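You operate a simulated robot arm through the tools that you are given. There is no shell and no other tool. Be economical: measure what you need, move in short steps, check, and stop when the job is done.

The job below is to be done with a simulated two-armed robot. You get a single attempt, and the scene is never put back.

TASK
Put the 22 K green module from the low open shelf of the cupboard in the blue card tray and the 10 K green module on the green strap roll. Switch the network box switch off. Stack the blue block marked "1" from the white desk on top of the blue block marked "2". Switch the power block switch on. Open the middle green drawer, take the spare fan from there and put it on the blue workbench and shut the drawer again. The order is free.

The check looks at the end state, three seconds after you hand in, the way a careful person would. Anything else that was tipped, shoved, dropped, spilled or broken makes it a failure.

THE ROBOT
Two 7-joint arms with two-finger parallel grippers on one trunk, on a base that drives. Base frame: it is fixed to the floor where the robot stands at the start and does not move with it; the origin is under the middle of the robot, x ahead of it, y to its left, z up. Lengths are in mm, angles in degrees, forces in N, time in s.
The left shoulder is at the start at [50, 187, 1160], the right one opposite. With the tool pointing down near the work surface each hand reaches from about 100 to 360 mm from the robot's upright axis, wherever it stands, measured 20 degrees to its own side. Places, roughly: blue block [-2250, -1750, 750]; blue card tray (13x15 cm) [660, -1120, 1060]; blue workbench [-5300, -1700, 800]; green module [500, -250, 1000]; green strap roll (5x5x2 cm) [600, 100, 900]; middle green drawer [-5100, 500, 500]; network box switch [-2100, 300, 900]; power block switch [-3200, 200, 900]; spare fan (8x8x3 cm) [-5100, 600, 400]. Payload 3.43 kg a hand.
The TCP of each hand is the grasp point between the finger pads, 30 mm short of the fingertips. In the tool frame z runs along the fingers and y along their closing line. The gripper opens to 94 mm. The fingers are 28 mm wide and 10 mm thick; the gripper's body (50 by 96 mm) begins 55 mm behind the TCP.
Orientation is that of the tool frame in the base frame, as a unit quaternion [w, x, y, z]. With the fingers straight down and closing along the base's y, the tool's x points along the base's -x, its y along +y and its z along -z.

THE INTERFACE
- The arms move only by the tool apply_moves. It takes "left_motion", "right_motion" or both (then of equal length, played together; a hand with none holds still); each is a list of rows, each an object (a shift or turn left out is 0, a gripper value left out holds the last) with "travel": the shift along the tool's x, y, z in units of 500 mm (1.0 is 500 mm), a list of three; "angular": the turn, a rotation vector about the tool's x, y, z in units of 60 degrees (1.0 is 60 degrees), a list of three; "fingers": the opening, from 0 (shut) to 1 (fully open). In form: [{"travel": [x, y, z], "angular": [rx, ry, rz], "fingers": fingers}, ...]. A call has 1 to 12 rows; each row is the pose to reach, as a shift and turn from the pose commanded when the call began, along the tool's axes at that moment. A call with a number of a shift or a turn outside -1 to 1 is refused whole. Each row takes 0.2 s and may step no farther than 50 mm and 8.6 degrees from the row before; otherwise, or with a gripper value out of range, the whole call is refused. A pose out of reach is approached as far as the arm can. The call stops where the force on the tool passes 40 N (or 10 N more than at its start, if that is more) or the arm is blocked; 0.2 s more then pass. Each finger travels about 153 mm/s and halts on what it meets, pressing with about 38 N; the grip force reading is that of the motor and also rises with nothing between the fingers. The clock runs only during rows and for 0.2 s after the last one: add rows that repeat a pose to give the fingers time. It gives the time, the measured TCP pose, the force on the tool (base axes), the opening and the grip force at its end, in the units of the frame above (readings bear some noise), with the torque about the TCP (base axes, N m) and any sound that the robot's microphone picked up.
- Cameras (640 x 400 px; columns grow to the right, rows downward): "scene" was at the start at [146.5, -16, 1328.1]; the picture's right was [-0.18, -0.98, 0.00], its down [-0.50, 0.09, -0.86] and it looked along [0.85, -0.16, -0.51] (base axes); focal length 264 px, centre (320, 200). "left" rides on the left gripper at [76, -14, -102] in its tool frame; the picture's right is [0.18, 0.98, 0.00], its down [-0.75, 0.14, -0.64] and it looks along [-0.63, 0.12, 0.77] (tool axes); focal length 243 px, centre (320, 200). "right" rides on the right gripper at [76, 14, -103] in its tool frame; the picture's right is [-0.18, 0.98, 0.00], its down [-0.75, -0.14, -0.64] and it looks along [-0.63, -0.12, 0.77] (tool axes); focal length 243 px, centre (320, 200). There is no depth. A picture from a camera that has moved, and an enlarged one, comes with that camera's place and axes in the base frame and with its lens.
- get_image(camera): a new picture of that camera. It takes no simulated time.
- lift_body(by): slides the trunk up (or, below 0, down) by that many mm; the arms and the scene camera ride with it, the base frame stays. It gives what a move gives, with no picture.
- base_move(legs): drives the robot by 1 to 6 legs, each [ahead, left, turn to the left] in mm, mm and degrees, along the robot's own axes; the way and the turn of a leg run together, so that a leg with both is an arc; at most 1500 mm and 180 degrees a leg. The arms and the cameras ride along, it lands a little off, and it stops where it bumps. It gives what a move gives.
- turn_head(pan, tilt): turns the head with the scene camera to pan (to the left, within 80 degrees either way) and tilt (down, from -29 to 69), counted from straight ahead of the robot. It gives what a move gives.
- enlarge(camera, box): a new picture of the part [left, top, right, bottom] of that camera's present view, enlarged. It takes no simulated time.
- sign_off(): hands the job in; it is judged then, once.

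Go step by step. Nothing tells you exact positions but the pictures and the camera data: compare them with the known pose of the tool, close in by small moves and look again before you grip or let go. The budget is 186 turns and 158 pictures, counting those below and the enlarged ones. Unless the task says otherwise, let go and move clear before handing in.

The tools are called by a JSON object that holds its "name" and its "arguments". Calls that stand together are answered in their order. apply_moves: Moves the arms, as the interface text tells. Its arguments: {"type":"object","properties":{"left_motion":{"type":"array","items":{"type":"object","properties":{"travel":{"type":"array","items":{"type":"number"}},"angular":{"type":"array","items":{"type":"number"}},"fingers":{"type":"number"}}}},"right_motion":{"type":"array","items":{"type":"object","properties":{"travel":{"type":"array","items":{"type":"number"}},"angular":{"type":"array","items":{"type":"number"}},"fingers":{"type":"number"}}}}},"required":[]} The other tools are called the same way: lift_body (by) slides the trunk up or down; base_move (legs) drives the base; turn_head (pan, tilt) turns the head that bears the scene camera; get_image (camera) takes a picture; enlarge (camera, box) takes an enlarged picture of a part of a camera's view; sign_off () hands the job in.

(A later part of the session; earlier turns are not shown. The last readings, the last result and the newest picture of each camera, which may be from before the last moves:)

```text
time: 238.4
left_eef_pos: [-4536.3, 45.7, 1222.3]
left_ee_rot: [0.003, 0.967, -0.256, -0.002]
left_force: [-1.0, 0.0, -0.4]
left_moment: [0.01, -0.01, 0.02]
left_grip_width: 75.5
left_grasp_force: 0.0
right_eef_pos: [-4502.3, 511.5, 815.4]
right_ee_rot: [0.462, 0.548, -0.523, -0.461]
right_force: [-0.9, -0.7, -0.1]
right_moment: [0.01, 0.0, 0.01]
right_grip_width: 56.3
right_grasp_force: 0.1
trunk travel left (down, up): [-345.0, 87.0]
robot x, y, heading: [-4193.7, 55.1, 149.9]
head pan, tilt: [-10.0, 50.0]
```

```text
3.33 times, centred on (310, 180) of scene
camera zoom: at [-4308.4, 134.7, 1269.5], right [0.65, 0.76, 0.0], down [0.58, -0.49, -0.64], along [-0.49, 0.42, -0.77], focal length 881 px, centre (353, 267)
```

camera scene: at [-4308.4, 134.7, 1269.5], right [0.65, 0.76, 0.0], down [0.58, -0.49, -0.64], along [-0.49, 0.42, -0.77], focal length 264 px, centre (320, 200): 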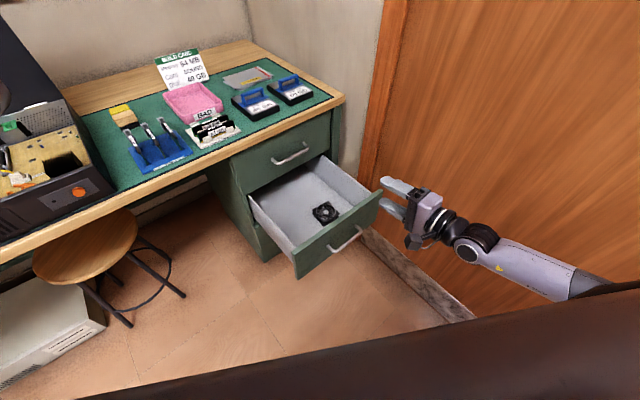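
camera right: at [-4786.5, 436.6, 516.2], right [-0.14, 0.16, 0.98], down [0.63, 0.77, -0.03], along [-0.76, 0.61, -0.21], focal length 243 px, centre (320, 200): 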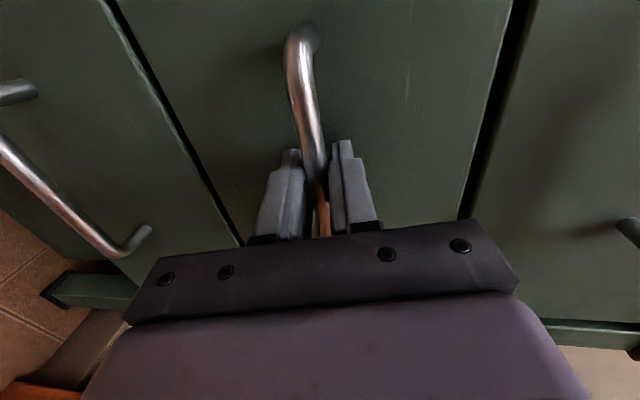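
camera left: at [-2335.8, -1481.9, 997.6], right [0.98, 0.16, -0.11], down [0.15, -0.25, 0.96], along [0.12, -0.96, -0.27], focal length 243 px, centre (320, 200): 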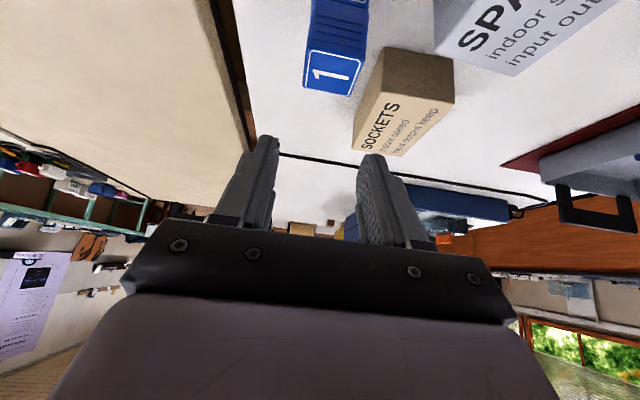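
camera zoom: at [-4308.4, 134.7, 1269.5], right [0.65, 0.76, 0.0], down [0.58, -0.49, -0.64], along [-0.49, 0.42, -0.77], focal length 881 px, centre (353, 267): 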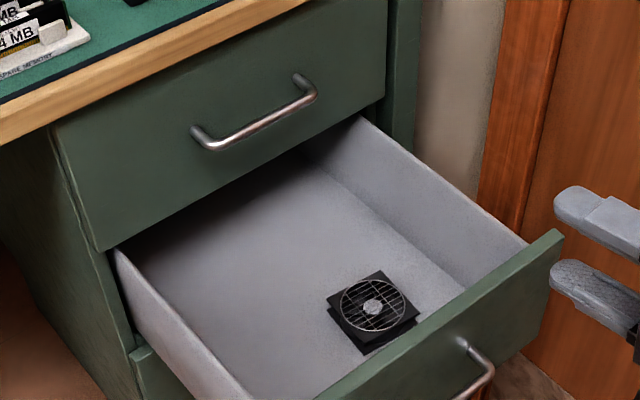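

The fan lies flat at ≈(-4769,561), top ≈445, turned about 8° clockwise. I will grip it with the hand's camera on the -y side, closing along x. First bring the tool vertical.

{"name": "apply_moves", "arguments": {"right_motion": [{"angular": [0.135, 0, 0]}, {"angular": [0.27, 0, 0]}, {"angular": [0.405, 0, 0]}, {"angular": [0.54, 0, 0]}, {"angular": [0.67, 0, 0]}, {"angular": [0.67, 0, 0]}]}}

{"name": "apply_moves", "arguments": {"right_motion": [{"angular": [0.135, 0, 0], "fingers": 1}, {"angular": [0.27, 0, 0]}, {"angular": [0.405, 0, 0]}, {"angular": [0.54, 0, 0]}, {"angular": [0.67, 0, 0]}, {"angular": [0.67, 0, 0]}]}}

{"name": "base_move", "arguments": {"legs": [[0, 0, -15], [135, 218, 0]]}}

{"name": "get_image", "arguments": {"camera": "scene"}}

{"name": "get_image", "arguments": {"camera": "right"}}

```text
time: 239.8
left_eef_pos: [-4536.3, 45.5, 1222.1]
left_ee_rot: [0.003, 0.966, -0.257, -0.002]
left_force: [-0.7, -0.9, 0.3]
left_moment: [0.03, 0.0, 0.01]
left_grip_width: 74.8
left_grasp_force: 0.0
right_eef_pos: [-4502.2, 512.6, 814.9]
right_ee_rot: [0.245, 0.674, -0.65, -0.253]
right_force: [0.0, 0.1, -0.4]
right_moment: [0.01, -0.01, 0.02]
right_grip_width: 56.5
right_grasp_force: 0.2
trunk travel left (down, up): [-345.0, 87.0]
robot x, y, heading: [-4200.8, 56.4, 149.7]
head pan, tilt: [-10.0, 50.0]
```

```text
time: 241.2
left_eef_pos: [-4536.2, 47.1, 1221.4]
left_ee_rot: [0.003, 0.966, -0.257, -0.003]
left_force: [0.3, 0.1, -0.5]
left_moment: [-0.01, 0.01, -0.03]
left_grip_width: 75.2
left_grasp_force: 0.0
right_eef_pos: [-4503.6, 510.2, 815.1]
right_ee_rot: [-0.001, 0.717, -0.697, -0.014]
right_force: [0.1, -0.7, -0.3]
right_moment: [0.02, 0.04, 0.02]
right_grip_width: 94.1
right_grasp_force: 0.0
trunk travel left (down, up): [-345.0, 87.0]
robot x, y, heading: [-4200.3, 53.7, 149.9]
head pan, tilt: [-10.0, 50.0]
```

```text
time: 244.7
left_eef_pos: [-4777.8, 74.3, 1221.8]
left_ee_rot: [0.003, 0.925, -0.379, -0.003]
left_force: [0.8, 0.2, 1.1]
left_moment: [0.0, 0.01, -0.01]
left_grip_width: 75.3
left_grasp_force: 0.1
right_eef_pos: [-4626.4, 515.4, 814.9]
right_ee_rot: [0.003, -0.621, 0.784, 0.015]
right_force: [0.9, 0.1, -0.9]
right_moment: [0.01, 0.04, -0.01]
right_grip_width: 93.9
right_grasp_force: 0.0
trunk travel left (down, up): [-345.0, 87.0]
robot x, y, heading: [-4449.6, -4.8, 134.7]
head pan, tilt: [-10.0, 50.0]
```

```text
43 pictures are left
camera scene: at [-4534.6, 100.9, 1269.5], right [0.82, 0.57, 0.0], down [0.44, -0.63, -0.64], along [-0.37, 0.53, -0.77], focal length 264 px, centre (320, 200)
```

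scene: 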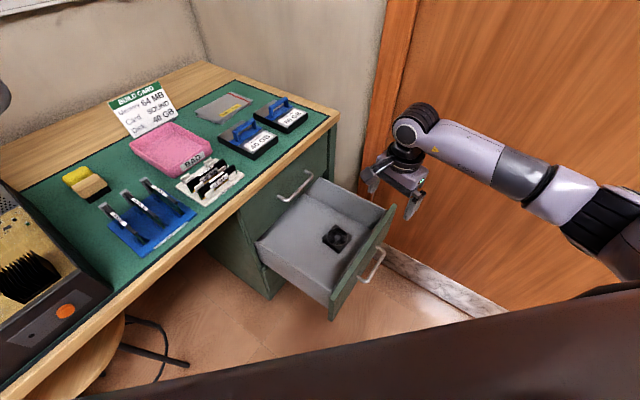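

```text
42 pictures are left
camera right: at [-4653.8, 441.8, 916.5], right [-0.91, 0.4, 0.02], down [0.32, 0.68, 0.66], along [0.25, 0.61, -0.75], focal length 243 px, centre (320, 200)
```

right: 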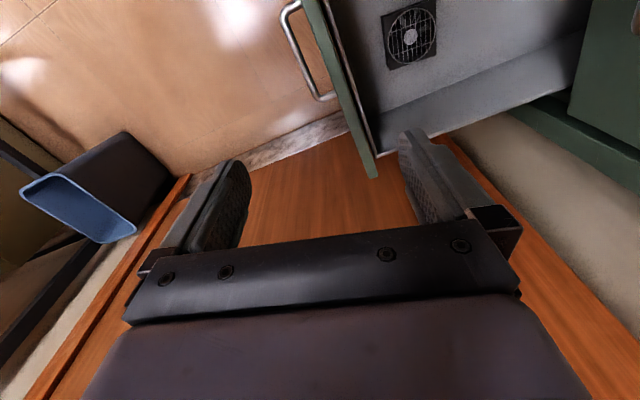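

Fan refined: centre (-4776,562), top ≈436, turned ≈5°. Move the right hand over it at height, yaw to match, then tilt 30° toward +y.

{"name": "apply_moves", "arguments": {"right_motion": [{"travel": [0.003, 0.08, 0], "angular": [0, 0, -0.07]}, {"travel": [0.006, 0.16, 0], "angular": [0, 0, -0.14]}, {"travel": [0.01, 0.24, 0], "angular": [0, 0, -0.14]}, {"travel": [0.01, 0.306, 0], "angular": [0, 0, -0.14]}, {"travel": [0.01, 0.306, 0], "angular": [0, 0, -0.14]}]}}

{"name": "apply_moves", "arguments": {"right_motion": [{"angular": [0, -0.125, 0]}, {"angular": [0, -0.25, 0]}, {"angular": [0, -0.375, 0]}, {"angular": [0, -0.5, 0]}, {"angular": [0, -0.5, 0]}]}}

{"name": "get_image", "arguments": {"camera": "right"}}

```text
time: 245.9
left_eef_pos: [-4776.4, 74.4, 1221.2]
left_ee_rot: [0.003, 0.925, -0.379, -0.003]
left_force: [0.3, 0.0, -1.1]
left_moment: [0.03, 0.0, -0.03]
left_grip_width: 75.3
left_grasp_force: 0.0
right_eef_pos: [-4774.0, 545.8, 819.0]
right_ee_rot: [0.004, -0.677, 0.736, 0.016]
right_force: [-0.3, -1.5, 0.0]
right_moment: [-0.04, -0.02, -0.02]
right_grip_width: 94.1
right_grasp_force: 0.1
trunk travel left (down, up): [-345.0, 87.0]
robot x, y, heading: [-4447.6, -7.1, 134.6]
head pan, tilt: [-10.0, 50.0]
```

```text
time: 247.1
left_eef_pos: [-4777.4, 73.9, 1223.0]
left_ee_rot: [0.003, 0.925, -0.38, -0.002]
left_force: [-0.3, -0.2, 0.5]
left_moment: [-0.02, 0.03, 0.0]
left_grip_width: 75.1
left_grasp_force: 0.0
right_eef_pos: [-4774.8, 546.7, 818.7]
right_ee_rot: [0.195, -0.649, 0.71, 0.189]
right_force: [0.0, -0.6, 0.0]
right_moment: [0.01, 0.04, 0.0]
right_grip_width: 93.8
right_grasp_force: 0.1
trunk travel left (down, up): [-345.0, 87.0]
robot x, y, heading: [-4449.6, -3.8, 134.9]
head pan, tilt: [-10.0, 50.0]
```

```text
41 pictures are left
camera right: at [-4797.1, 429.0, 866.3], right [-0.96, 0.24, 0.11], down [0.18, 0.29, 0.94], along [0.19, 0.93, -0.33], focal length 243 px, centre (320, 200)
```

right: 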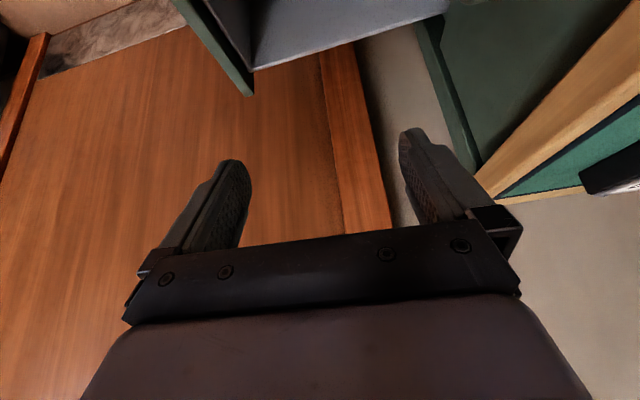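

Clear of the bench edge. Lower the trunk 250 mm so the hand enters above the drawer, then look.

{"name": "lift_body", "arguments": {"by": -250}}

{"name": "get_image", "arguments": {"camera": "right"}}

{"name": "get_image", "arguments": {"camera": "scene"}}

```text
time: 249.7
left_eef_pos: [-4777.7, 73.6, 972.4]
left_ee_rot: [0.002, 0.925, -0.38, -0.002]
left_force: [-0.6, 0.8, 0.2]
left_moment: [0.0, 0.02, -0.03]
left_grip_width: 75.3
left_grasp_force: 0.1
right_eef_pos: [-4774.8, 545.9, 568.4]
right_ee_rot: [0.194, -0.65, 0.71, 0.189]
right_force: [0.5, -0.1, 0.6]
right_moment: [-0.01, 0.0, 0.02]
right_grip_width: 94.0
right_grasp_force: 0.0
trunk travel left (down, up): [-95.0, 337.0]
robot x, y, heading: [-4454.4, -4.1, 135.0]
head pan, tilt: [-10.0, 50.0]
```

```text
40 pictures are left
camera right: at [-4797.2, 428.9, 616.5], right [-0.96, 0.24, 0.11], down [0.18, 0.29, 0.94], along [0.19, 0.93, -0.33], focal length 243 px, centre (320, 200)
```

right: 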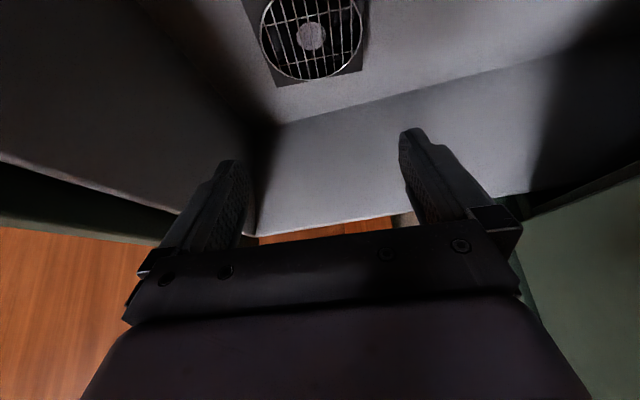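

```text
39 pictures are left
camera scene: at [-4534.3, 100.9, 1019.5], right [0.82, 0.57, 0.0], down [0.44, -0.63, -0.64], along [-0.37, 0.53, -0.77], focal length 264 px, centre (320, 200)
```

scene: 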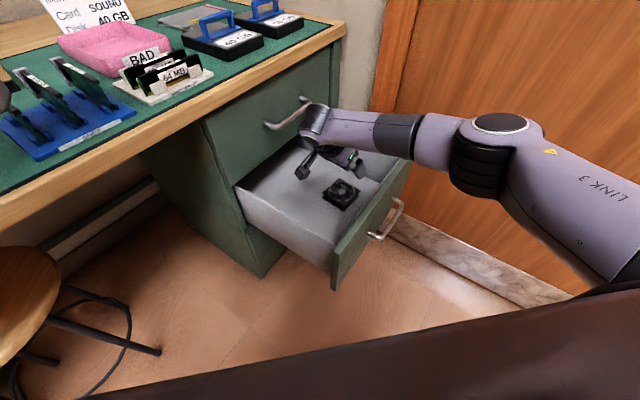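

Fan centred between fingers. Descend to z≈470 and recheck.

{"name": "apply_moves", "arguments": {"right_motion": [{"travel": [0.045, 0.004, 0.078]}, {"travel": [0.07, 0.004, 0.121]}, {"travel": [0.095, 0.004, 0.164]}, {"travel": [0.095, 0.004, 0.164]}]}}

{"name": "get_image", "arguments": {"camera": "right"}}

```text
time: 250.7
left_eef_pos: [-4777.3, 74.4, 971.1]
left_ee_rot: [0.003, 0.925, -0.379, -0.003]
left_force: [-0.5, -0.4, -0.1]
left_moment: [0.02, 0.01, 0.0]
left_grip_width: 75.3
left_grasp_force: 0.1
right_eef_pos: [-4776.4, 546.8, 473.2]
right_ee_rot: [0.194, -0.65, 0.71, 0.188]
right_force: [0.1, 0.6, 0.3]
right_moment: [-0.03, 0.03, 0.04]
right_grip_width: 94.0
right_grasp_force: 0.0
trunk travel left (down, up): [-95.0, 337.0]
robot x, y, heading: [-4449.0, -5.4, 134.6]
head pan, tilt: [-10.0, 50.0]
```

```text
38 pictures are left
camera right: at [-4798.3, 430.2, 521.7], right [-0.96, 0.24, 0.11], down [0.18, 0.29, 0.94], along [0.19, 0.93, -0.33], focal length 243 px, centre (320, 200)
```

right: 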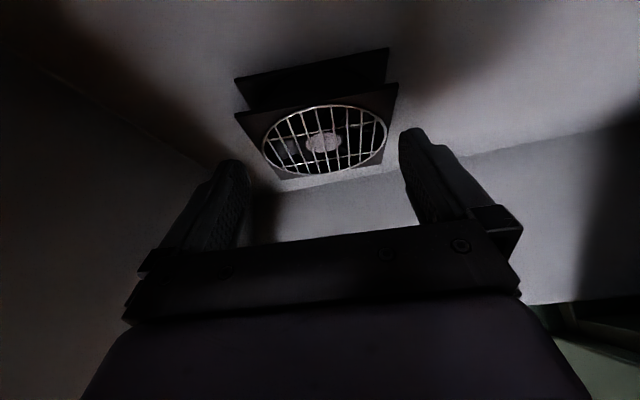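

Still centred. Descend to grasp height and close.

{"name": "apply_moves", "arguments": {"right_motion": [{"travel": [0.012, 0.001, 0.02]}, {"travel": [0.02, 0.001, 0.034]}, {"travel": [0.026, 0.001, 0.045]}, {"travel": [0.026, 0.001, 0.045]}]}}

{"name": "get_image", "arguments": {"camera": "right"}}

```text
time: 251.7
left_eef_pos: [-4777.7, 72.7, 971.1]
left_ee_rot: [0.002, 0.925, -0.379, -0.004]
left_force: [0.4, -0.4, -0.3]
left_moment: [0.01, 0.0, 0.02]
left_grip_width: 74.9
left_grasp_force: 0.0
right_eef_pos: [-4765.9, 543.2, 451.1]
right_ee_rot: [0.194, -0.649, 0.711, 0.189]
right_force: [0.3, -0.2, 0.1]
right_moment: [0.0, -0.04, -0.02]
right_grip_width: 93.8
right_grasp_force: 0.1
right hand out of reach, approached as far as the arm can: row 1, 2, 3, 4
trunk travel left (down, up): [-95.0, 337.0]
robot x, y, heading: [-4449.5, -6.0, 134.9]
head pan, tilt: [-10.0, 50.0]
```

```text
37 pictures are left
camera right: at [-4788.4, 426.6, 499.4], right [-0.96, 0.24, 0.11], down [0.18, 0.29, 0.94], along [0.19, 0.93, -0.33], focal length 243 px, centre (320, 200)
```

right: 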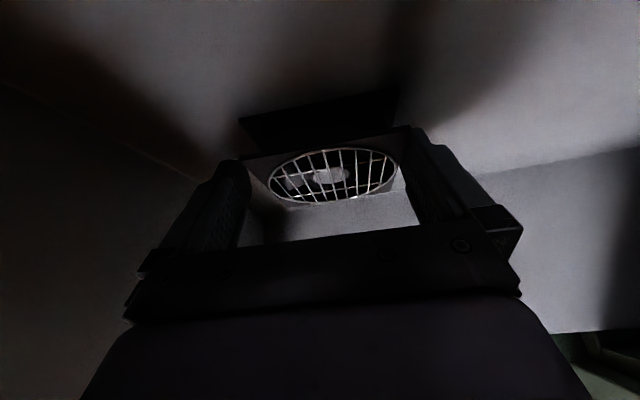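

The arm hit its reach limit and drifted 10 mm. Go back up, and use the trunk for the last bit.

{"name": "apply_moves", "arguments": {"right_motion": [{"travel": [-0.013, 0, -0.0225]}, {"travel": [-0.03, -0.001, -0.052]}, {"travel": [-0.03, -0.001, -0.052]}]}}

```text
time: 252.4
left_eef_pos: [-4777.3, 74.2, 972.0]
left_ee_rot: [0.002, 0.925, -0.38, -0.003]
left_force: [-0.2, 0.2, -0.9]
left_moment: [0.0, 0.03, 0.02]
left_grip_width: 75.1
left_grasp_force: 0.0
right_eef_pos: [-4775.1, 547.4, 472.6]
right_ee_rot: [0.194, -0.65, 0.71, 0.189]
right_force: [0.1, -0.1, 0.3]
right_moment: [0.02, 0.02, -0.03]
right_grip_width: 94.1
right_grasp_force: 0.0
right hand out of reach, approached as far as the arm can: row 1, 2, 3
trunk travel left (down, up): [-95.0, 337.0]
robot x, y, heading: [-4448.1, -4.9, 134.9]
head pan, tilt: [-10.0, 50.0]
```

{"name": "lift_body", "arguments": {"by": -26}}

{"name": "get_image", "arguments": {"camera": "right"}}

```text
time: 253.2
left_eef_pos: [-4776.4, 73.5, 945.8]
left_ee_rot: [0.002, 0.925, -0.379, -0.004]
left_force: [0.2, -0.6, 0.0]
left_moment: [0.0, 0.02, -0.03]
left_grip_width: 74.9
left_grasp_force: 0.1
right_eef_pos: [-4776.0, 548.7, 448.7]
right_ee_rot: [0.196, -0.649, 0.71, 0.19]
right_force: [-0.4, -3.0, 10.4]
right_moment: [-0.08, -0.52, -0.22]
right_grip_width: 93.6
right_grasp_force: 0.1
trunk travel left (down, up): [-69.0, 363.0]
robot x, y, heading: [-4448.5, -1.7, 134.9]
head pan, tilt: [-10.0, 50.0]
```

```text
36 pictures are left
camera right: at [-4798.0, 430.7, 496.4], right [-0.96, 0.24, 0.11], down [0.18, 0.29, 0.94], along [0.19, 0.93, -0.32], focal length 243 px, centre (320, 200)
```

right: 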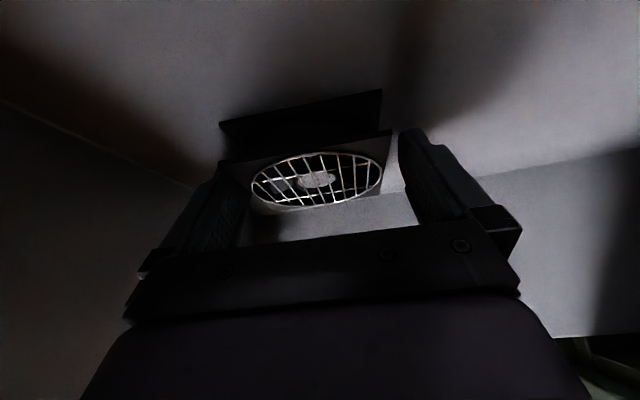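

The +x finger is resting on the fan's edge; the fan sits about 7 mm further +x than assumed. Raise, shift, and lower again.

{"name": "lift_body", "arguments": {"by": 28}}

{"name": "apply_moves", "arguments": {"right_motion": [{"travel": [0, -0.014, 0]}, {"travel": [0, -0.014, 0]}]}}

{"name": "get_image", "arguments": {"camera": "right"}}

```text
time: 253.9
left_eef_pos: [-4777.1, 73.9, 974.6]
left_ee_rot: [0.003, 0.925, -0.379, -0.002]
left_force: [0.1, -0.7, 0.4]
left_moment: [-0.01, -0.01, 0.03]
left_grip_width: 75.3
left_grasp_force: 0.1
right_eef_pos: [-4774.6, 548.3, 474.2]
right_ee_rot: [0.195, -0.649, 0.711, 0.187]
right_force: [-0.4, 0.0, 0.5]
right_moment: [0.01, 0.01, -0.03]
right_grip_width: 94.0
right_grasp_force: 0.0
trunk travel left (down, up): [-97.0, 335.0]
robot x, y, heading: [-4449.9, -2.8, 134.8]
head pan, tilt: [-10.0, 50.0]
```

```text
time: 254.5
left_eef_pos: [-4777.6, 73.7, 974.5]
left_ee_rot: [0.003, 0.925, -0.38, -0.003]
left_force: [0.6, 0.2, 0.8]
left_moment: [0.0, 0.01, -0.01]
left_grip_width: 75.3
left_grasp_force: 0.0
right_eef_pos: [-4773.3, 549.2, 472.6]
right_ee_rot: [0.195, -0.649, 0.711, 0.188]
right_force: [-0.2, 0.1, 0.5]
right_moment: [0.0, 0.0, 0.0]
right_grip_width: 94.0
right_grasp_force: 0.0
right hand out of reach, approached as far as the arm can: row 1, 2
trunk travel left (down, up): [-97.0, 335.0]
robot x, y, heading: [-4451.0, -5.0, 135.0]
head pan, tilt: [-10.0, 50.0]
```

```text
35 pictures are left
camera right: at [-4795.0, 432.5, 520.0], right [-0.96, 0.24, 0.11], down [0.18, 0.29, 0.94], along [0.19, 0.92, -0.33], focal length 243 px, centre (320, 200)
```

right: 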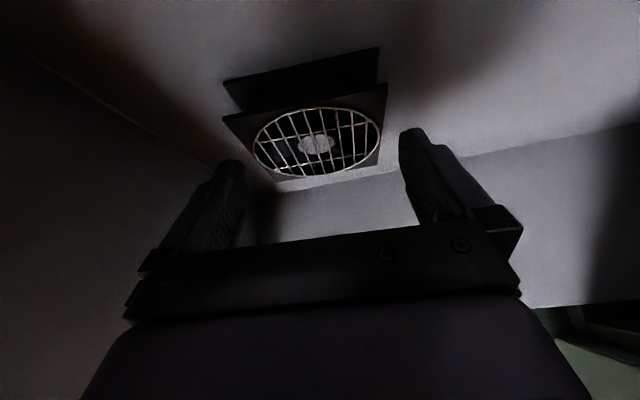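

At the edge of reach; raise the hand 20 mm relative to the trunk (more reach margin), shift +x, then lower by trunk.

{"name": "apply_moves", "arguments": {"right_motion": [{"travel": [-0.02, 0, -0.035]}, {"travel": [-0.02, 0, -0.035]}]}}

{"name": "lift_body", "arguments": {"by": -12}}

{"name": "get_image", "arguments": {"camera": "right"}}

```text
time: 255.1
left_eef_pos: [-4777.9, 73.3, 973.4]
left_ee_rot: [0.003, 0.925, -0.379, -0.003]
left_force: [-0.3, 0.6, 0.8]
left_moment: [0.0, 0.02, -0.02]
left_grip_width: 75.2
left_grasp_force: 0.1
right_eef_pos: [-4779.9, 553.3, 487.9]
right_ee_rot: [0.195, -0.649, 0.711, 0.188]
right_force: [-0.1, -0.9, -0.2]
right_moment: [-0.03, 0.01, -0.02]
right_grip_width: 94.1
right_grasp_force: 0.2
right hand out of reach, approached as far as the arm can: row 1, 2
trunk travel left (down, up): [-97.0, 335.0]
robot x, y, heading: [-4451.5, -3.4, 134.9]
head pan, tilt: [-10.0, 50.0]
```

```text
time: 255.7
left_eef_pos: [-4776.3, 74.3, 962.0]
left_ee_rot: [0.003, 0.925, -0.38, -0.003]
left_force: [0.2, -0.4, 1.2]
left_moment: [0.0, 0.0, -0.01]
left_grip_width: 75.4
left_grasp_force: 0.1
right_eef_pos: [-4779.8, 553.1, 477.1]
right_ee_rot: [0.196, -0.649, 0.711, 0.187]
right_force: [-0.6, 0.6, 0.3]
right_moment: [0.02, -0.07, 0.03]
right_grip_width: 94.0
right_grasp_force: 0.1
trunk travel left (down, up): [-85.0, 347.0]
robot x, y, heading: [-4448.6, -2.2, 134.8]
head pan, tilt: [-10.0, 50.0]
```

```text
34 pictures are left
camera right: at [-4801.9, 435.6, 524.8], right [-0.96, 0.24, 0.11], down [0.18, 0.29, 0.94], along [0.19, 0.92, -0.33], focal length 243 px, centre (320, 200)
```

right: 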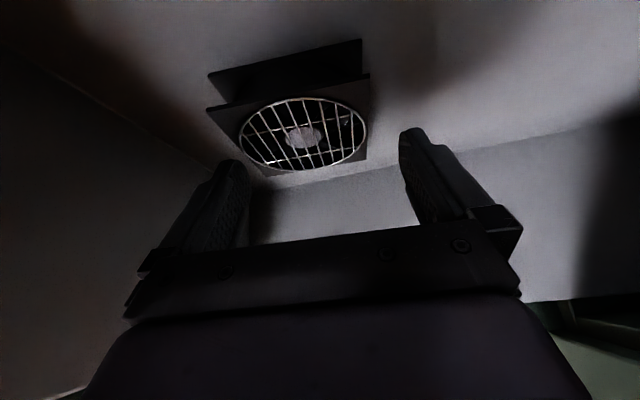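

Reach is marginal; I increase the tilt by 10° (wrist closer to the robot) and recentre over the fan.

{"name": "apply_moves", "arguments": {"right_motion": [{"travel": [0.002, -0.01, -0.012], "angular": [0, -0.085, 0]}, {"travel": [0.004, -0.022, -0.025], "angular": [0, -0.167, 0]}, {"travel": [0.004, -0.022, -0.025], "angular": [0, -0.167, 0]}]}}

{"name": "get_image", "arguments": {"camera": "right"}}

```text
time: 256.5
left_eef_pos: [-4778.1, 73.5, 961.3]
left_ee_rot: [0.002, 0.925, -0.38, -0.003]
left_force: [0.4, 0.8, -0.4]
left_moment: [0.01, -0.04, -0.01]
left_grip_width: 75.2
left_grasp_force: 0.1
right_eef_pos: [-4769.1, 544.9, 485.6]
right_ee_rot: [0.256, -0.63, 0.691, 0.245]
right_force: [0.1, -1.1, 0.1]
right_moment: [-0.02, -0.01, 0.04]
right_grip_width: 94.1
right_grasp_force: 0.0
right hand out of reach, approached as far as the arm can: row 1
trunk travel left (down, up): [-85.0, 347.0]
robot x, y, heading: [-4450.1, -6.5, 135.0]
head pan, tilt: [-10.0, 50.0]
```

```text
33 pictures are left
camera right: at [-4792.1, 420.7, 512.4], right [-0.97, 0.22, 0.14], down [0.17, 0.12, 0.98], along [0.2, 0.97, -0.16], focal length 243 px, centre (320, 200)
```

right: 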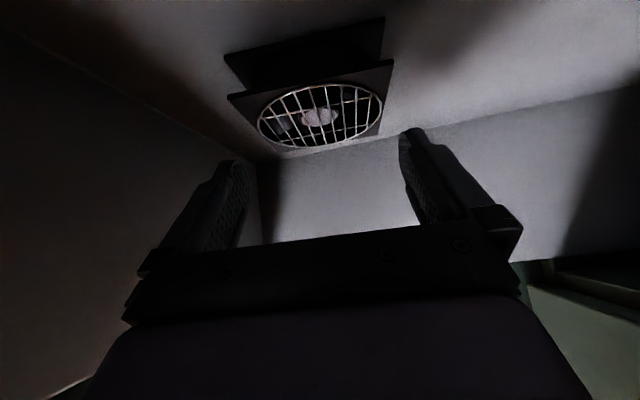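

Hand is exactly placed. Lower 38 mm by trunk, check force.

{"name": "lift_body", "arguments": {"by": -37}}

{"name": "get_image", "arguments": {"camera": "right"}}

```text
time: 257.3
left_eef_pos: [-4777.4, 73.3, 925.0]
left_ee_rot: [0.002, 0.925, -0.38, -0.003]
left_force: [0.1, -0.6, 0.6]
left_moment: [0.0, -0.01, -0.01]
left_grip_width: 74.9
left_grasp_force: 0.1
right_eef_pos: [-4768.9, 543.1, 449.0]
right_ee_rot: [0.256, -0.63, 0.691, 0.244]
right_force: [-0.2, -0.3, -0.4]
right_moment: [0.0, 0.05, -0.01]
right_grip_width: 94.0
right_grasp_force: 0.0
trunk travel left (down, up): [-48.0, 384.0]
robot x, y, heading: [-4449.8, -4.1, 135.0]
head pan, tilt: [-10.0, 50.0]
```

```text
32 pictures are left
camera right: at [-4792.4, 420.2, 475.5], right [-0.97, 0.22, 0.14], down [0.17, 0.13, 0.98], along [0.2, 0.97, -0.16], focal length 243 px, centre (320, 200)
```

right: 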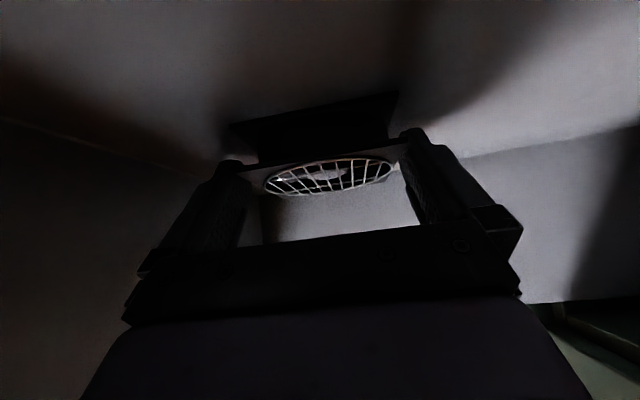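

No contact; fan is between fingers. Lower 5 mm more and close, then lift a little.

{"name": "lift_body", "arguments": {"by": -6}}

{"name": "apply_moves", "arguments": {"right_motion": [{"fingers": 0.7}, {"fingers": 0.7}, {"fingers": 0.7}, {"fingers": 0.7}]}}

{"name": "lift_body", "arguments": {"by": 60}}

{"name": "get_image", "arguments": {"camera": "right"}}

```text
time: 257.9
left_eef_pos: [-4775.7, 72.1, 919.2]
left_ee_rot: [0.002, 0.925, -0.38, -0.003]
left_force: [-0.4, -0.1, 0.2]
left_moment: [-0.01, 0.0, 0.01]
left_grip_width: 75.3
left_grasp_force: 0.0
right_eef_pos: [-4770.9, 542.7, 446.9]
right_ee_rot: [0.258, -0.629, 0.69, 0.247]
right_force: [-0.8, -7.8, 23.4]
right_moment: [-0.12, -1.17, -0.56]
right_grip_width: 94.0
right_grasp_force: 0.1
trunk travel left (down, up): [-42.0, 390.0]
robot x, y, heading: [-4447.9, -6.5, 135.0]
head pan, tilt: [-10.0, 50.0]
```

```text
time: 258.9
left_eef_pos: [-4776.1, 71.7, 919.4]
left_ee_rot: [0.002, 0.925, -0.38, -0.005]
left_force: [-0.4, -0.7, -0.5]
left_moment: [-0.01, -0.02, -0.03]
left_grip_width: 75.0
left_grasp_force: 0.1
right_eef_pos: [-4771.1, 544.1, 448.2]
right_ee_rot: [0.257, -0.629, 0.69, 0.248]
right_force: [-0.7, -9.6, 30.4]
right_moment: [-0.29, -1.37, -0.21]
right_grip_width: 83.8
right_grasp_force: 38.2
trunk travel left (down, up): [-42.0, 390.0]
robot x, y, heading: [-4446.3, -7.7, 135.1]
head pan, tilt: [-10.0, 50.0]
```

```text
time: 259.9
left_eef_pos: [-4777.0, 73.6, 979.2]
left_ee_rot: [0.003, 0.925, -0.38, -0.003]
left_force: [0.5, 0.4, 0.6]
left_moment: [-0.02, -0.01, 0.04]
left_grip_width: 74.9
left_grasp_force: 0.1
right_eef_pos: [-4768.6, 543.5, 502.6]
right_ee_rot: [0.256, -0.63, 0.691, 0.243]
right_force: [0.5, 0.4, 0.1]
right_moment: [-0.04, 0.0, 0.04]
right_grip_width: 83.5
right_grasp_force: 37.9
trunk travel left (down, up): [-102.0, 330.0]
robot x, y, heading: [-4447.4, -5.2, 134.8]
head pan, tilt: [-10.0, 50.0]
```

```text
31 pictures are left
camera right: at [-4792.2, 420.3, 529.0], right [-0.97, 0.22, 0.13], down [0.17, 0.13, 0.98], along [0.2, 0.97, -0.16], focal length 243 px, centre (320, 200)
```

right: 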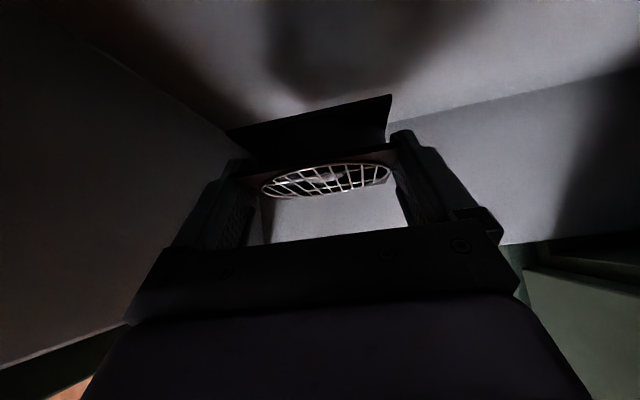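

Fan is held (83 mm). Raise it well clear, back away toward +x, face -x and survey toward the blue workbench.

{"name": "lift_body", "arguments": {"by": 300}}

{"name": "base_move", "arguments": {"legs": [[-215, -325, 0], [0, 0, 45], [0, 600, 0]]}}

{"name": "turn_head", "arguments": {"pan": 35, "tilt": 25}}

{"name": "get_image", "arguments": {"camera": "scene"}}

```text
time: 262.9
left_eef_pos: [-4778.5, 74.3, 1278.4]
left_ee_rot: [0.002, 0.925, -0.38, -0.003]
left_force: [0.0, 1.3, 0.2]
left_moment: [0.0, 0.01, -0.02]
left_grip_width: 75.0
left_grasp_force: 0.1
right_eef_pos: [-4769.5, 543.4, 803.2]
right_ee_rot: [0.257, -0.63, 0.691, 0.243]
right_force: [0.0, -0.1, -2.2]
right_moment: [-0.02, -0.01, -0.02]
right_grip_width: 83.5
right_grasp_force: 37.8
trunk travel left (down, up): [-402.0, 30.0]
robot x, y, heading: [-4446.4, -6.4, 135.1]
head pan, tilt: [-10.0, 50.0]
```

```text
time: 273.7
left_eef_pos: [-4350.1, -710.5, 1278.5]
left_ee_rot: [0.004, 1.0, 0.008, -0.002]
left_force: [0.0, 0.0, 0.2]
left_moment: [0.0, 0.01, 0.0]
left_grip_width: 75.4
left_grasp_force: 0.2
right_eef_pos: [-4678.7, -374.8, 803.4]
right_ee_rot: [-0.141, 0.849, -0.393, -0.324]
right_force: [-0.1, -0.8, -1.0]
right_moment: [-0.03, -0.03, 0.03]
right_grip_width: 83.7
right_grasp_force: 38.0
trunk travel left (down, up): [-402.0, 30.0]
robot x, y, heading: [-4068.6, -527.3, -179.6]
head pan, tilt: [-10.0, 50.0]
```

```text
time: 274.8
left_eef_pos: [-4349.3, -711.4, 1278.5]
left_ee_rot: [0.004, 1.0, 0.007, -0.002]
left_force: [-0.6, 1.0, -0.7]
left_moment: [-0.01, 0.0, -0.02]
left_grip_width: 75.1
left_grasp_force: 0.0
right_eef_pos: [-4679.1, -375.4, 801.6]
right_ee_rot: [-0.141, 0.849, -0.394, -0.324]
right_force: [-0.2, -0.6, -1.0]
right_moment: [-0.02, -0.01, 0.0]
right_grip_width: 83.7
right_grasp_force: 38.0
trunk travel left (down, up): [-402.0, 30.0]
robot x, y, heading: [-4061.3, -530.1, -179.4]
head pan, tilt: [35.0, 25.0]
```

```text
30 pictures are left
camera scene: at [-4197.2, -585.0, 1363.9], right [-0.58, 0.82, 0.0], down [0.35, 0.24, -0.91], along [-0.74, -0.52, -0.42], focal length 264 px, centre (320, 200)
```

scene: 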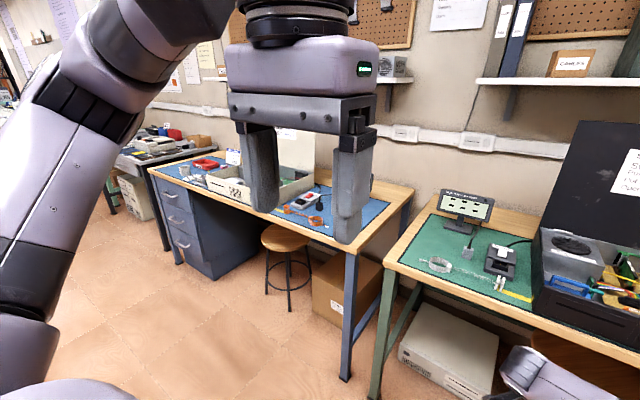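

The blue workbench spans y≈-960…-2300, front x≈-4925. I strafe left to face its right part and look for a free spot.

{"name": "base_move", "arguments": {"legs": [[0, 760, 0]]}}

{"name": "turn_head", "arguments": {"pan": -8, "tilt": 28}}

{"name": "get_image", "arguments": {"camera": "scene"}}

```text
time: 281.9
left_eef_pos: [-4348.6, -1468.2, 1278.5]
left_ee_rot: [0.003, 1.0, 0.004, -0.001]
left_force: [0.8, -0.1, 0.4]
left_moment: [-0.02, -0.01, -0.01]
left_grip_width: 75.3
left_grasp_force: 0.0
right_eef_pos: [-4674.7, -1131.2, 801.9]
right_ee_rot: [-0.143, 0.847, -0.397, -0.324]
right_force: [-0.3, -0.1, -1.0]
right_moment: [0.0, 0.02, 0.02]
right_grip_width: 83.3
right_grasp_force: 38.0
trunk travel left (down, up): [-402.0, 30.0]
robot x, y, heading: [-4062.3, -1291.1, 180.0]
head pan, tilt: [35.0, 25.0]
```

```text
time: 283.0
left_eef_pos: [-4349.0, -1468.7, 1278.7]
left_ee_rot: [0.003, 1.0, 0.004, -0.002]
left_force: [1.0, 0.3, -1.3]
left_moment: [0.0, -0.02, -0.01]
left_grip_width: 75.2
left_grasp_force: 0.0
right_eef_pos: [-4675.0, -1130.7, 802.2]
right_ee_rot: [-0.143, 0.847, -0.397, -0.324]
right_force: [-0.2, -1.2, 0.0]
right_moment: [-0.03, -0.02, 0.01]
right_grip_width: 83.6
right_grasp_force: 37.5
trunk travel left (down, up): [-402.0, 30.0]
robot x, y, heading: [-4060.4, -1293.6, 180.2]
head pan, tilt: [-8.0, 28.0]
```

```text
29 pictures are left
camera scene: at [-4210.4, -1277.8, 1359.2], right [0.14, 0.99, 0.0], down [0.47, -0.07, -0.88], along [-0.87, 0.12, -0.47], focal length 264 px, centre (320, 200)
```

scene: 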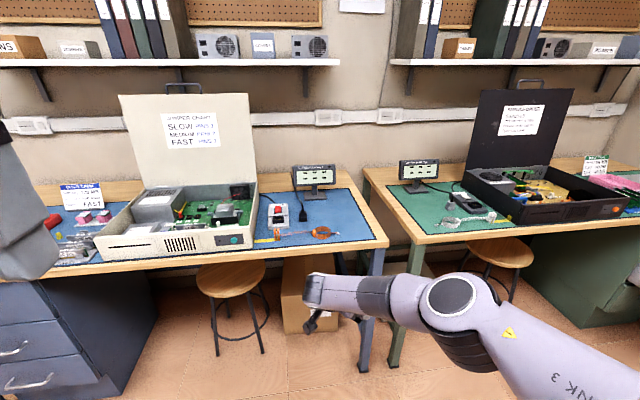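

A free spot is at the right end of the blue bench, about (-5080,-1027). Raise the hand, drive forward/right over it, and check.

{"name": "apply_moves", "arguments": {"right_motion": [{"travel": [-0.045, 0, -0.05]}, {"travel": [-0.09, 0, -0.1]}, {"travel": [-0.12, 0, -0.135]}, {"travel": [-0.12, 0, -0.135]}]}}

{"name": "base_move", "arguments": {"legs": [[0, -106, 0], [400, 0, 0]]}}

{"name": "turn_head", "arguments": {"pan": -20, "tilt": 38}}

{"name": "get_image", "arguments": {"camera": "scene"}}

{"name": "get_image", "arguments": {"camera": "right"}}

```text
time: 284.0
left_eef_pos: [-4349.5, -1468.2, 1279.0]
left_ee_rot: [0.003, 1.0, 0.005, -0.001]
left_force: [0.5, 0.0, 0.1]
left_moment: [-0.02, -0.01, -0.01]
left_grip_width: 75.4
left_grasp_force: 0.1
right_eef_pos: [-4675.8, -1128.8, 892.8]
right_ee_rot: [-0.144, 0.847, -0.397, -0.323]
right_force: [-0.1, -0.2, -0.9]
right_moment: [-0.02, 0.0, 0.02]
right_grip_width: 83.7
right_grasp_force: 38.1
trunk travel left (down, up): [-402.0, 30.0]
robot x, y, heading: [-4064.8, -1291.7, 180.0]
head pan, tilt: [-8.0, 28.0]
```

```text
time: 287.7
left_eef_pos: [-4744.4, -1365.4, 1279.3]
left_ee_rot: [0.004, 1.0, 0.006, -0.002]
left_force: [0.4, -0.4, 0.8]
left_moment: [0.01, 0.01, 0.02]
left_grip_width: 75.3
left_grasp_force: 0.2
right_eef_pos: [-5073.1, -1025.9, 889.9]
right_ee_rot: [-0.143, 0.848, -0.395, -0.323]
right_force: [-0.6, 0.1, -1.8]
right_moment: [-0.01, -0.02, 0.0]
right_grip_width: 83.4
right_grasp_force: 38.4
trunk travel left (down, up): [-402.0, 30.0]
robot x, y, heading: [-4455.7, -1185.3, -179.7]
head pan, tilt: [-8.0, 28.0]
```

```text
time: 288.4
left_eef_pos: [-4743.4, -1363.8, 1279.1]
left_ee_rot: [0.004, 1.0, 0.005, -0.002]
left_force: [0.2, 0.1, 0.7]
left_moment: [0.04, 0.01, -0.03]
left_grip_width: 75.4
left_grasp_force: 0.0
right_eef_pos: [-5070.6, -1026.4, 892.9]
right_ee_rot: [-0.142, 0.848, -0.395, -0.324]
right_force: [0.0, 0.2, -1.1]
right_moment: [0.04, 0.0, -0.01]
right_grip_width: 83.2
right_grasp_force: 38.7
trunk travel left (down, up): [-402.0, 30.0]
robot x, y, heading: [-4454.9, -1186.8, -179.9]
head pan, tilt: [-20.0, 38.0]
```

```text
28 pictures are left
camera scene: at [-4597.0, -1156.7, 1343.7], right [0.34, 0.94, 0.0], down [0.58, -0.21, -0.79], along [-0.74, 0.27, -0.62], focal length 264 px, centre (320, 200)
```

scene: 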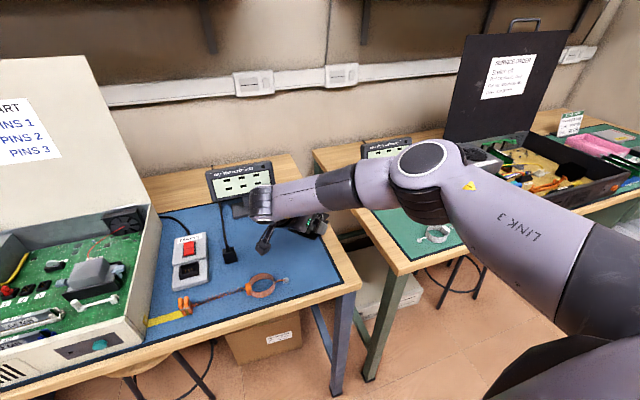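

```text
27 pictures are left
camera right: at [-5000.1, -1131.2, 919.5], right [-0.84, -0.53, 0.14], down [0.03, 0.21, 0.98], along [-0.55, 0.82, -0.16], focal length 243 px, centre (320, 200)
```

right: 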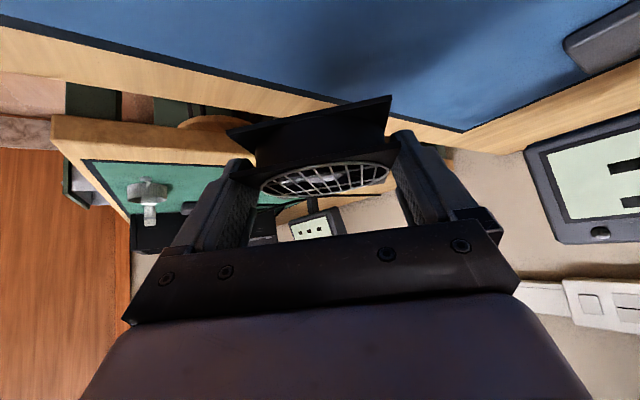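

Over the right end of the bench. Shift 45 mm deeper and 20 mm left to stay clear of the edge and the orange glasses, then lower 55 mm.

{"name": "base_move", "arguments": {"legs": [[45, 20, 0]]}}

{"name": "lift_body", "arguments": {"by": -50}}

{"name": "get_image", "arguments": {"camera": "right"}}

{"name": "enlarge", "arguments": {"camera": "scene", "box": [200, 160, 380, 300]}}

```text
time: 289.3
left_eef_pos: [-4789.4, -1385.4, 1277.8]
left_ee_rot: [0.003, 1.0, 0.006, -0.002]
left_force: [-0.9, 1.0, 0.2]
left_moment: [0.01, -0.01, -0.03]
left_grip_width: 75.3
left_grasp_force: 0.0
right_eef_pos: [-5118.2, -1046.0, 891.8]
right_ee_rot: [-0.142, 0.848, -0.395, -0.324]
right_force: [0.2, -0.6, -1.3]
right_moment: [0.01, -0.01, 0.01]
right_grip_width: 83.5
right_grasp_force: 37.7
trunk travel left (down, up): [-402.0, 30.0]
robot x, y, heading: [-4498.5, -1209.0, -179.7]
head pan, tilt: [-20.0, 38.0]
```

```text
time: 290.2
left_eef_pos: [-4789.1, -1384.7, 1229.4]
left_ee_rot: [0.004, 1.0, 0.006, -0.001]
left_force: [0.5, 0.7, -0.1]
left_moment: [-0.03, 0.02, -0.01]
left_grip_width: 75.1
left_grasp_force: 0.0
right_eef_pos: [-5117.5, -1047.7, 842.6]
right_ee_rot: [-0.142, 0.848, -0.396, -0.324]
right_force: [-0.5, -1.2, -0.9]
right_moment: [-0.02, 0.0, 0.02]
right_grip_width: 83.4
right_grasp_force: 38.0
trunk travel left (down, up): [-352.0, 80.0]
robot x, y, heading: [-4504.8, -1206.4, -179.9]
head pan, tilt: [-20.0, 38.0]
```

```text
26 pictures are left
camera right: at [-5045.2, -1151.6, 869.7], right [-0.84, -0.53, 0.14], down [0.03, 0.21, 0.98], along [-0.55, 0.82, -0.16], focal length 243 px, centre (320, 200)
```

right: 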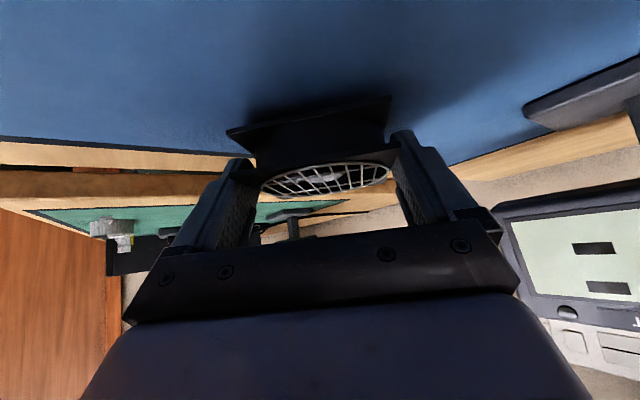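

```text
2.86 times, centred on (290, 230) of scene
camera zoom: at [-4642.1, -1176.8, 1293.7], right [0.34, 0.94, 0.0], down [0.58, -0.21, -0.79], along [-0.74, 0.27, -0.62], focal length 756 px, centre (406, 114)
```

zoom: 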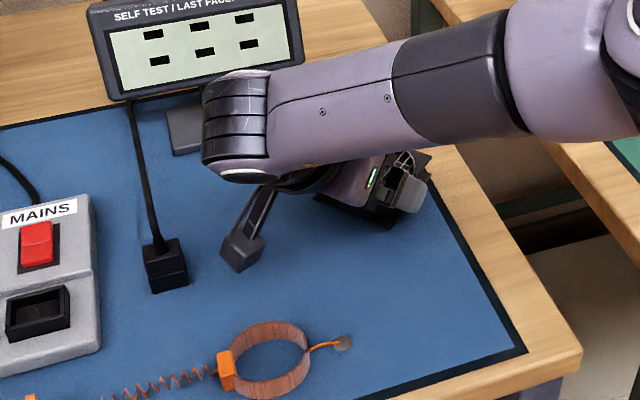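

Spot is free. Lower 14 mm, then in small steps watching the force.

{"name": "lift_body", "arguments": {"by": -14}}

{"name": "lift_body", "arguments": {"by": -5}}

```text
time: 290.9
left_eef_pos: [-4788.1, -1384.8, 1215.4]
left_ee_rot: [0.004, 1.0, 0.006, -0.002]
left_force: [-0.2, -1.4, 0.0]
left_moment: [0.0, 0.01, 0.0]
left_grip_width: 75.1
left_grasp_force: 0.1
right_eef_pos: [-5116.0, -1046.6, 832.3]
right_ee_rot: [-0.143, 0.846, -0.395, -0.327]
right_force: [0.1, 0.3, 14.3]
right_moment: [0.67, -0.24, -0.04]
right_grip_width: 83.5
right_grasp_force: 38.2
trunk travel left (down, up): [-338.0, 94.0]
robot x, y, heading: [-4500.8, -1206.0, -180.0]
head pan, tilt: [-20.0, 38.0]
```

```text
time: 291.5
left_eef_pos: [-4788.0, -1385.5, 1209.0]
left_ee_rot: [0.004, 1.0, 0.005, -0.003]
left_force: [0.3, 0.1, 0.9]
left_moment: [-0.01, 0.01, 0.0]
left_grip_width: 75.0
left_grasp_force: 0.1
right_eef_pos: [-5119.8, -1047.5, 831.9]
right_ee_rot: [-0.143, 0.846, -0.395, -0.33]
right_force: [2.1, -0.8, 12.4]
right_moment: [0.24, -0.56, -0.16]
right_grip_width: 83.3
right_grasp_force: 38.1
trunk travel left (down, up): [-333.0, 98.0]
robot x, y, heading: [-4502.1, -1205.4, -179.8]
head pan, tilt: [-20.0, 38.0]
stopped: the force on the tool passed its limit at 40 N (the readings are from after the stop); the commanded pose is now the measured one
```

The fan is on the bench. Open and raise straight up.

{"name": "lift_body", "arguments": {"by": 2}}

{"name": "apply_moves", "arguments": {"right_motion": [{"fingers": 0.95}, {"fingers": 1}, {"fingers": 1}, {"fingers": 1}]}}

{"name": "lift_body", "arguments": {"by": 85}}

{"name": "enlarge", "arguments": {"camera": "scene", "box": [200, 160, 380, 300]}}

{"name": "get_image", "arguments": {"camera": "right"}}

```text
time: 292.0
left_eef_pos: [-4788.2, -1385.1, 1211.9]
left_ee_rot: [0.003, 1.0, 0.006, -0.003]
left_force: [0.2, -0.4, 0.3]
left_moment: [0.02, 0.0, 0.02]
left_grip_width: 75.3
left_grasp_force: 0.1
right_eef_pos: [-5119.0, -1047.2, 831.9]
right_ee_rot: [-0.142, 0.846, -0.394, -0.33]
right_force: [-3.5, -1.6, 8.3]
right_moment: [0.28, -0.19, 0.11]
right_grip_width: 83.3
right_grasp_force: 38.0
trunk travel left (down, up): [-335.0, 96.0]
robot x, y, heading: [-4504.1, -1206.8, -180.0]
head pan, tilt: [-20.0, 38.0]
```

```text
time: 293.0
left_eef_pos: [-4789.4, -1386.3, 1212.9]
left_ee_rot: [0.004, 1.0, 0.006, -0.003]
left_force: [-0.1, 0.1, -0.1]
left_moment: [-0.01, -0.02, 0.0]
left_grip_width: 75.4
left_grasp_force: 0.1
right_eef_pos: [-5120.2, -1046.9, 833.2]
right_ee_rot: [-0.142, 0.846, -0.395, -0.329]
right_force: [-6.9, -4.4, 10.6]
right_moment: [0.24, -0.1, 0.15]
right_grip_width: 89.2
right_grasp_force: 0.0
trunk travel left (down, up): [-335.0, 96.0]
robot x, y, heading: [-4502.1, -1210.6, -180.1]
head pan, tilt: [-20.0, 38.0]
```

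```text
time: 294.2
left_eef_pos: [-4789.4, -1384.8, 1297.3]
left_ee_rot: [0.004, 1.0, 0.005, -0.001]
left_force: [0.4, 0.8, 0.6]
left_moment: [0.01, 0.02, 0.0]
left_grip_width: 75.2
left_grasp_force: 0.0
right_eef_pos: [-5119.8, -1046.0, 916.2]
right_ee_rot: [-0.143, 0.846, -0.395, -0.328]
right_force: [-0.8, 0.2, 0.5]
right_moment: [0.02, 0.01, 0.0]
right_grip_width: 94.3
right_grasp_force: 0.1
trunk travel left (down, up): [-420.0, 11.0]
robot x, y, heading: [-4503.3, -1206.7, -180.0]
head pan, tilt: [-20.0, 38.0]
```

```text
2.86 times, centred on (290, 230) of scene
camera zoom: at [-4642.3, -1176.9, 1362.1], right [0.34, 0.94, 0.0], down [0.58, -0.21, -0.79], along [-0.74, 0.27, -0.62], focal length 756 px, centre (406, 114)
```

zoom: 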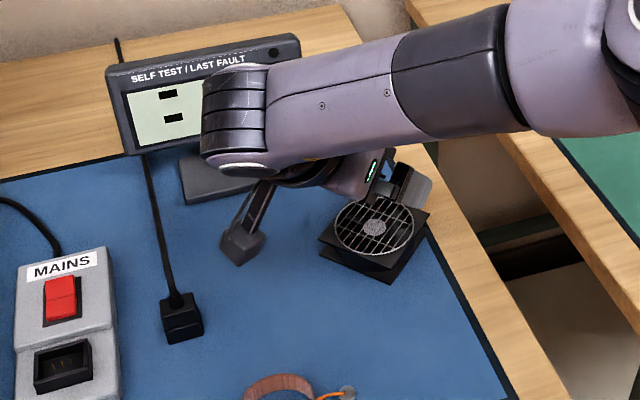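

```text
23 pictures are left
camera right: at [-5047.8, -1150.9, 942.1], right [-0.84, -0.53, 0.14], down [0.04, 0.2, 0.98], along [-0.55, 0.82, -0.15], focal length 243 px, centre (320, 200)
```

right: 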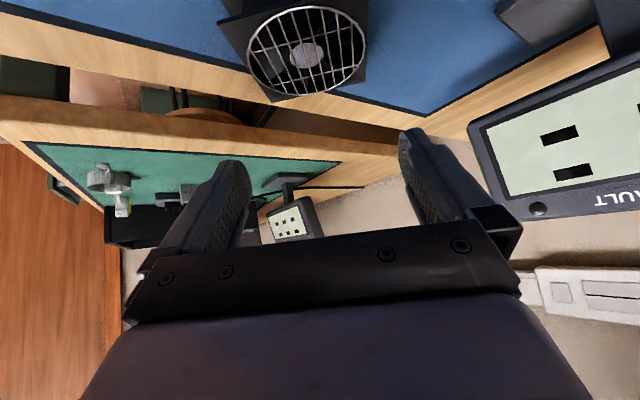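

The fan rests on the blue workbench. Back away, square and close the right hand for pushing, and drive back to the drawer.

{"name": "base_move", "arguments": {"legs": [[-450, 0, 0]]}}

{"name": "apply_moves", "arguments": {"right_motion": [{"travel": [0.014, -0.023, -0.013], "angular": [-0.09, 0.002, -0.102], "fingers": 0.5}, {"travel": [0.028, -0.046, -0.026], "angular": [-0.18, 0.004, -0.204], "fingers": 0}, {"travel": [0.042, -0.069, -0.039], "angular": [-0.27, 0.006, -0.306]}, {"travel": [0.057, -0.092, -0.052], "angular": [-0.36, 0.008, -0.408]}, {"travel": [0.072, -0.115, -0.065], "angular": [-0.45, 0.01, -0.51]}, {"travel": [0.086, -0.138, -0.078], "angular": [-0.541, 0.012, -0.613]}, {"travel": [0.086, -0.138, -0.078], "angular": [-0.541, 0.012, -0.613]}]}}

{"name": "base_move", "arguments": {"legs": [[0, -1442, 0]]}}

{"name": "turn_head", "arguments": {"pan": -10, "tilt": 45}}

{"name": "get_image", "arguments": {"camera": "scene"}}

```text
time: 296.9
left_eef_pos: [-4338.3, -1384.3, 1296.8]
left_ee_rot: [0.004, 1.0, 0.007, -0.002]
left_force: [0.1, -0.3, 0.5]
left_moment: [0.0, -0.01, 0.01]
left_grip_width: 75.2
left_grasp_force: 0.1
right_eef_pos: [-4668.6, -1045.1, 916.2]
right_ee_rot: [-0.143, 0.846, -0.395, -0.329]
right_force: [0.5, -0.2, 1.4]
right_moment: [-0.01, 0.02, -0.01]
right_grip_width: 94.0
right_grasp_force: 0.0
trunk travel left (down, up): [-420.0, 11.0]
robot x, y, heading: [-4050.0, -1206.3, -179.9]
head pan, tilt: [-20.0, 38.0]
```

```text
time: 298.6
left_eef_pos: [-4337.3, -1384.6, 1297.2]
left_ee_rot: [0.003, 1.0, 0.006, -0.002]
left_force: [0.5, 0.0, 0.1]
left_moment: [0.01, -0.02, -0.01]
left_grip_width: 75.1
left_grasp_force: 0.1
right_eef_pos: [-4579.7, -1046.1, 915.4]
right_ee_rot: [0.002, 0.934, -0.006, -0.358]
right_force: [0.8, 0.3, -0.2]
right_moment: [0.0, -0.01, 0.0]
right_grip_width: 0.0
right_grasp_force: 33.2
trunk travel left (down, up): [-420.0, 11.0]
robot x, y, heading: [-4053.6, -1206.2, -179.8]
head pan, tilt: [-20.0, 38.0]
```

```text
time: 311.4
left_eef_pos: [-4347.3, 59.1, 1297.2]
left_ee_rot: [0.004, 1.0, 0.009, -0.002]
left_force: [-0.9, 0.0, -0.4]
left_moment: [-0.02, 0.0, 0.0]
left_grip_width: 75.1
left_grasp_force: 0.0
right_eef_pos: [-4591.3, 396.3, 916.7]
right_ee_rot: [0.003, 0.934, -0.003, -0.358]
right_force: [0.4, 0.1, 0.3]
right_moment: [-0.04, 0.01, -0.01]
right_grip_width: 0.0
right_grasp_force: 32.8
trunk travel left (down, up): [-420.0, 11.0]
robot x, y, heading: [-4061.5, 243.3, -179.6]
head pan, tilt: [-20.0, 38.0]
```

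```text
time: 312.1
left_eef_pos: [-4346.6, 58.8, 1298.2]
left_ee_rot: [0.003, 1.0, 0.01, -0.002]
left_force: [0.3, 0.2, -0.6]
left_moment: [0.0, 0.03, 0.02]
left_grip_width: 75.3
left_grasp_force: 0.0
right_eef_pos: [-4590.0, 397.7, 915.4]
right_ee_rot: [0.004, 0.934, -0.003, -0.357]
right_force: [-1.0, -0.6, -0.4]
right_moment: [-0.02, 0.0, -0.02]
right_grip_width: 0.3
right_grasp_force: 33.3
trunk travel left (down, up): [-420.0, 11.0]
robot x, y, heading: [-4059.6, 239.0, -179.2]
head pan, tilt: [-10.0, 45.0]
```

```text
22 pictures are left
camera scene: at [-4201.4, 253.6, 1351.9], right [0.16, 0.99, 0.0], down [0.7, -0.12, -0.71], along [-0.7, 0.12, -0.71], focal length 264 px, centre (320, 200)
```

scene: 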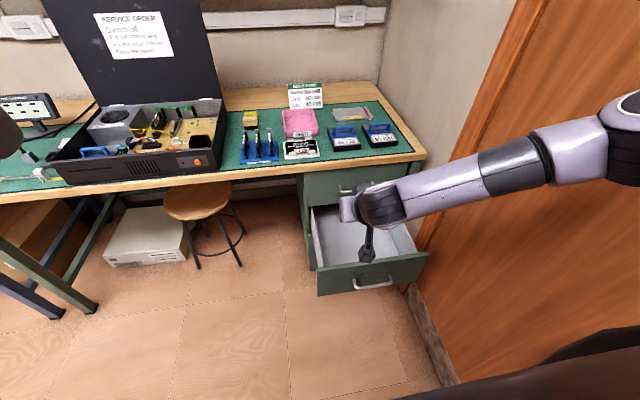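

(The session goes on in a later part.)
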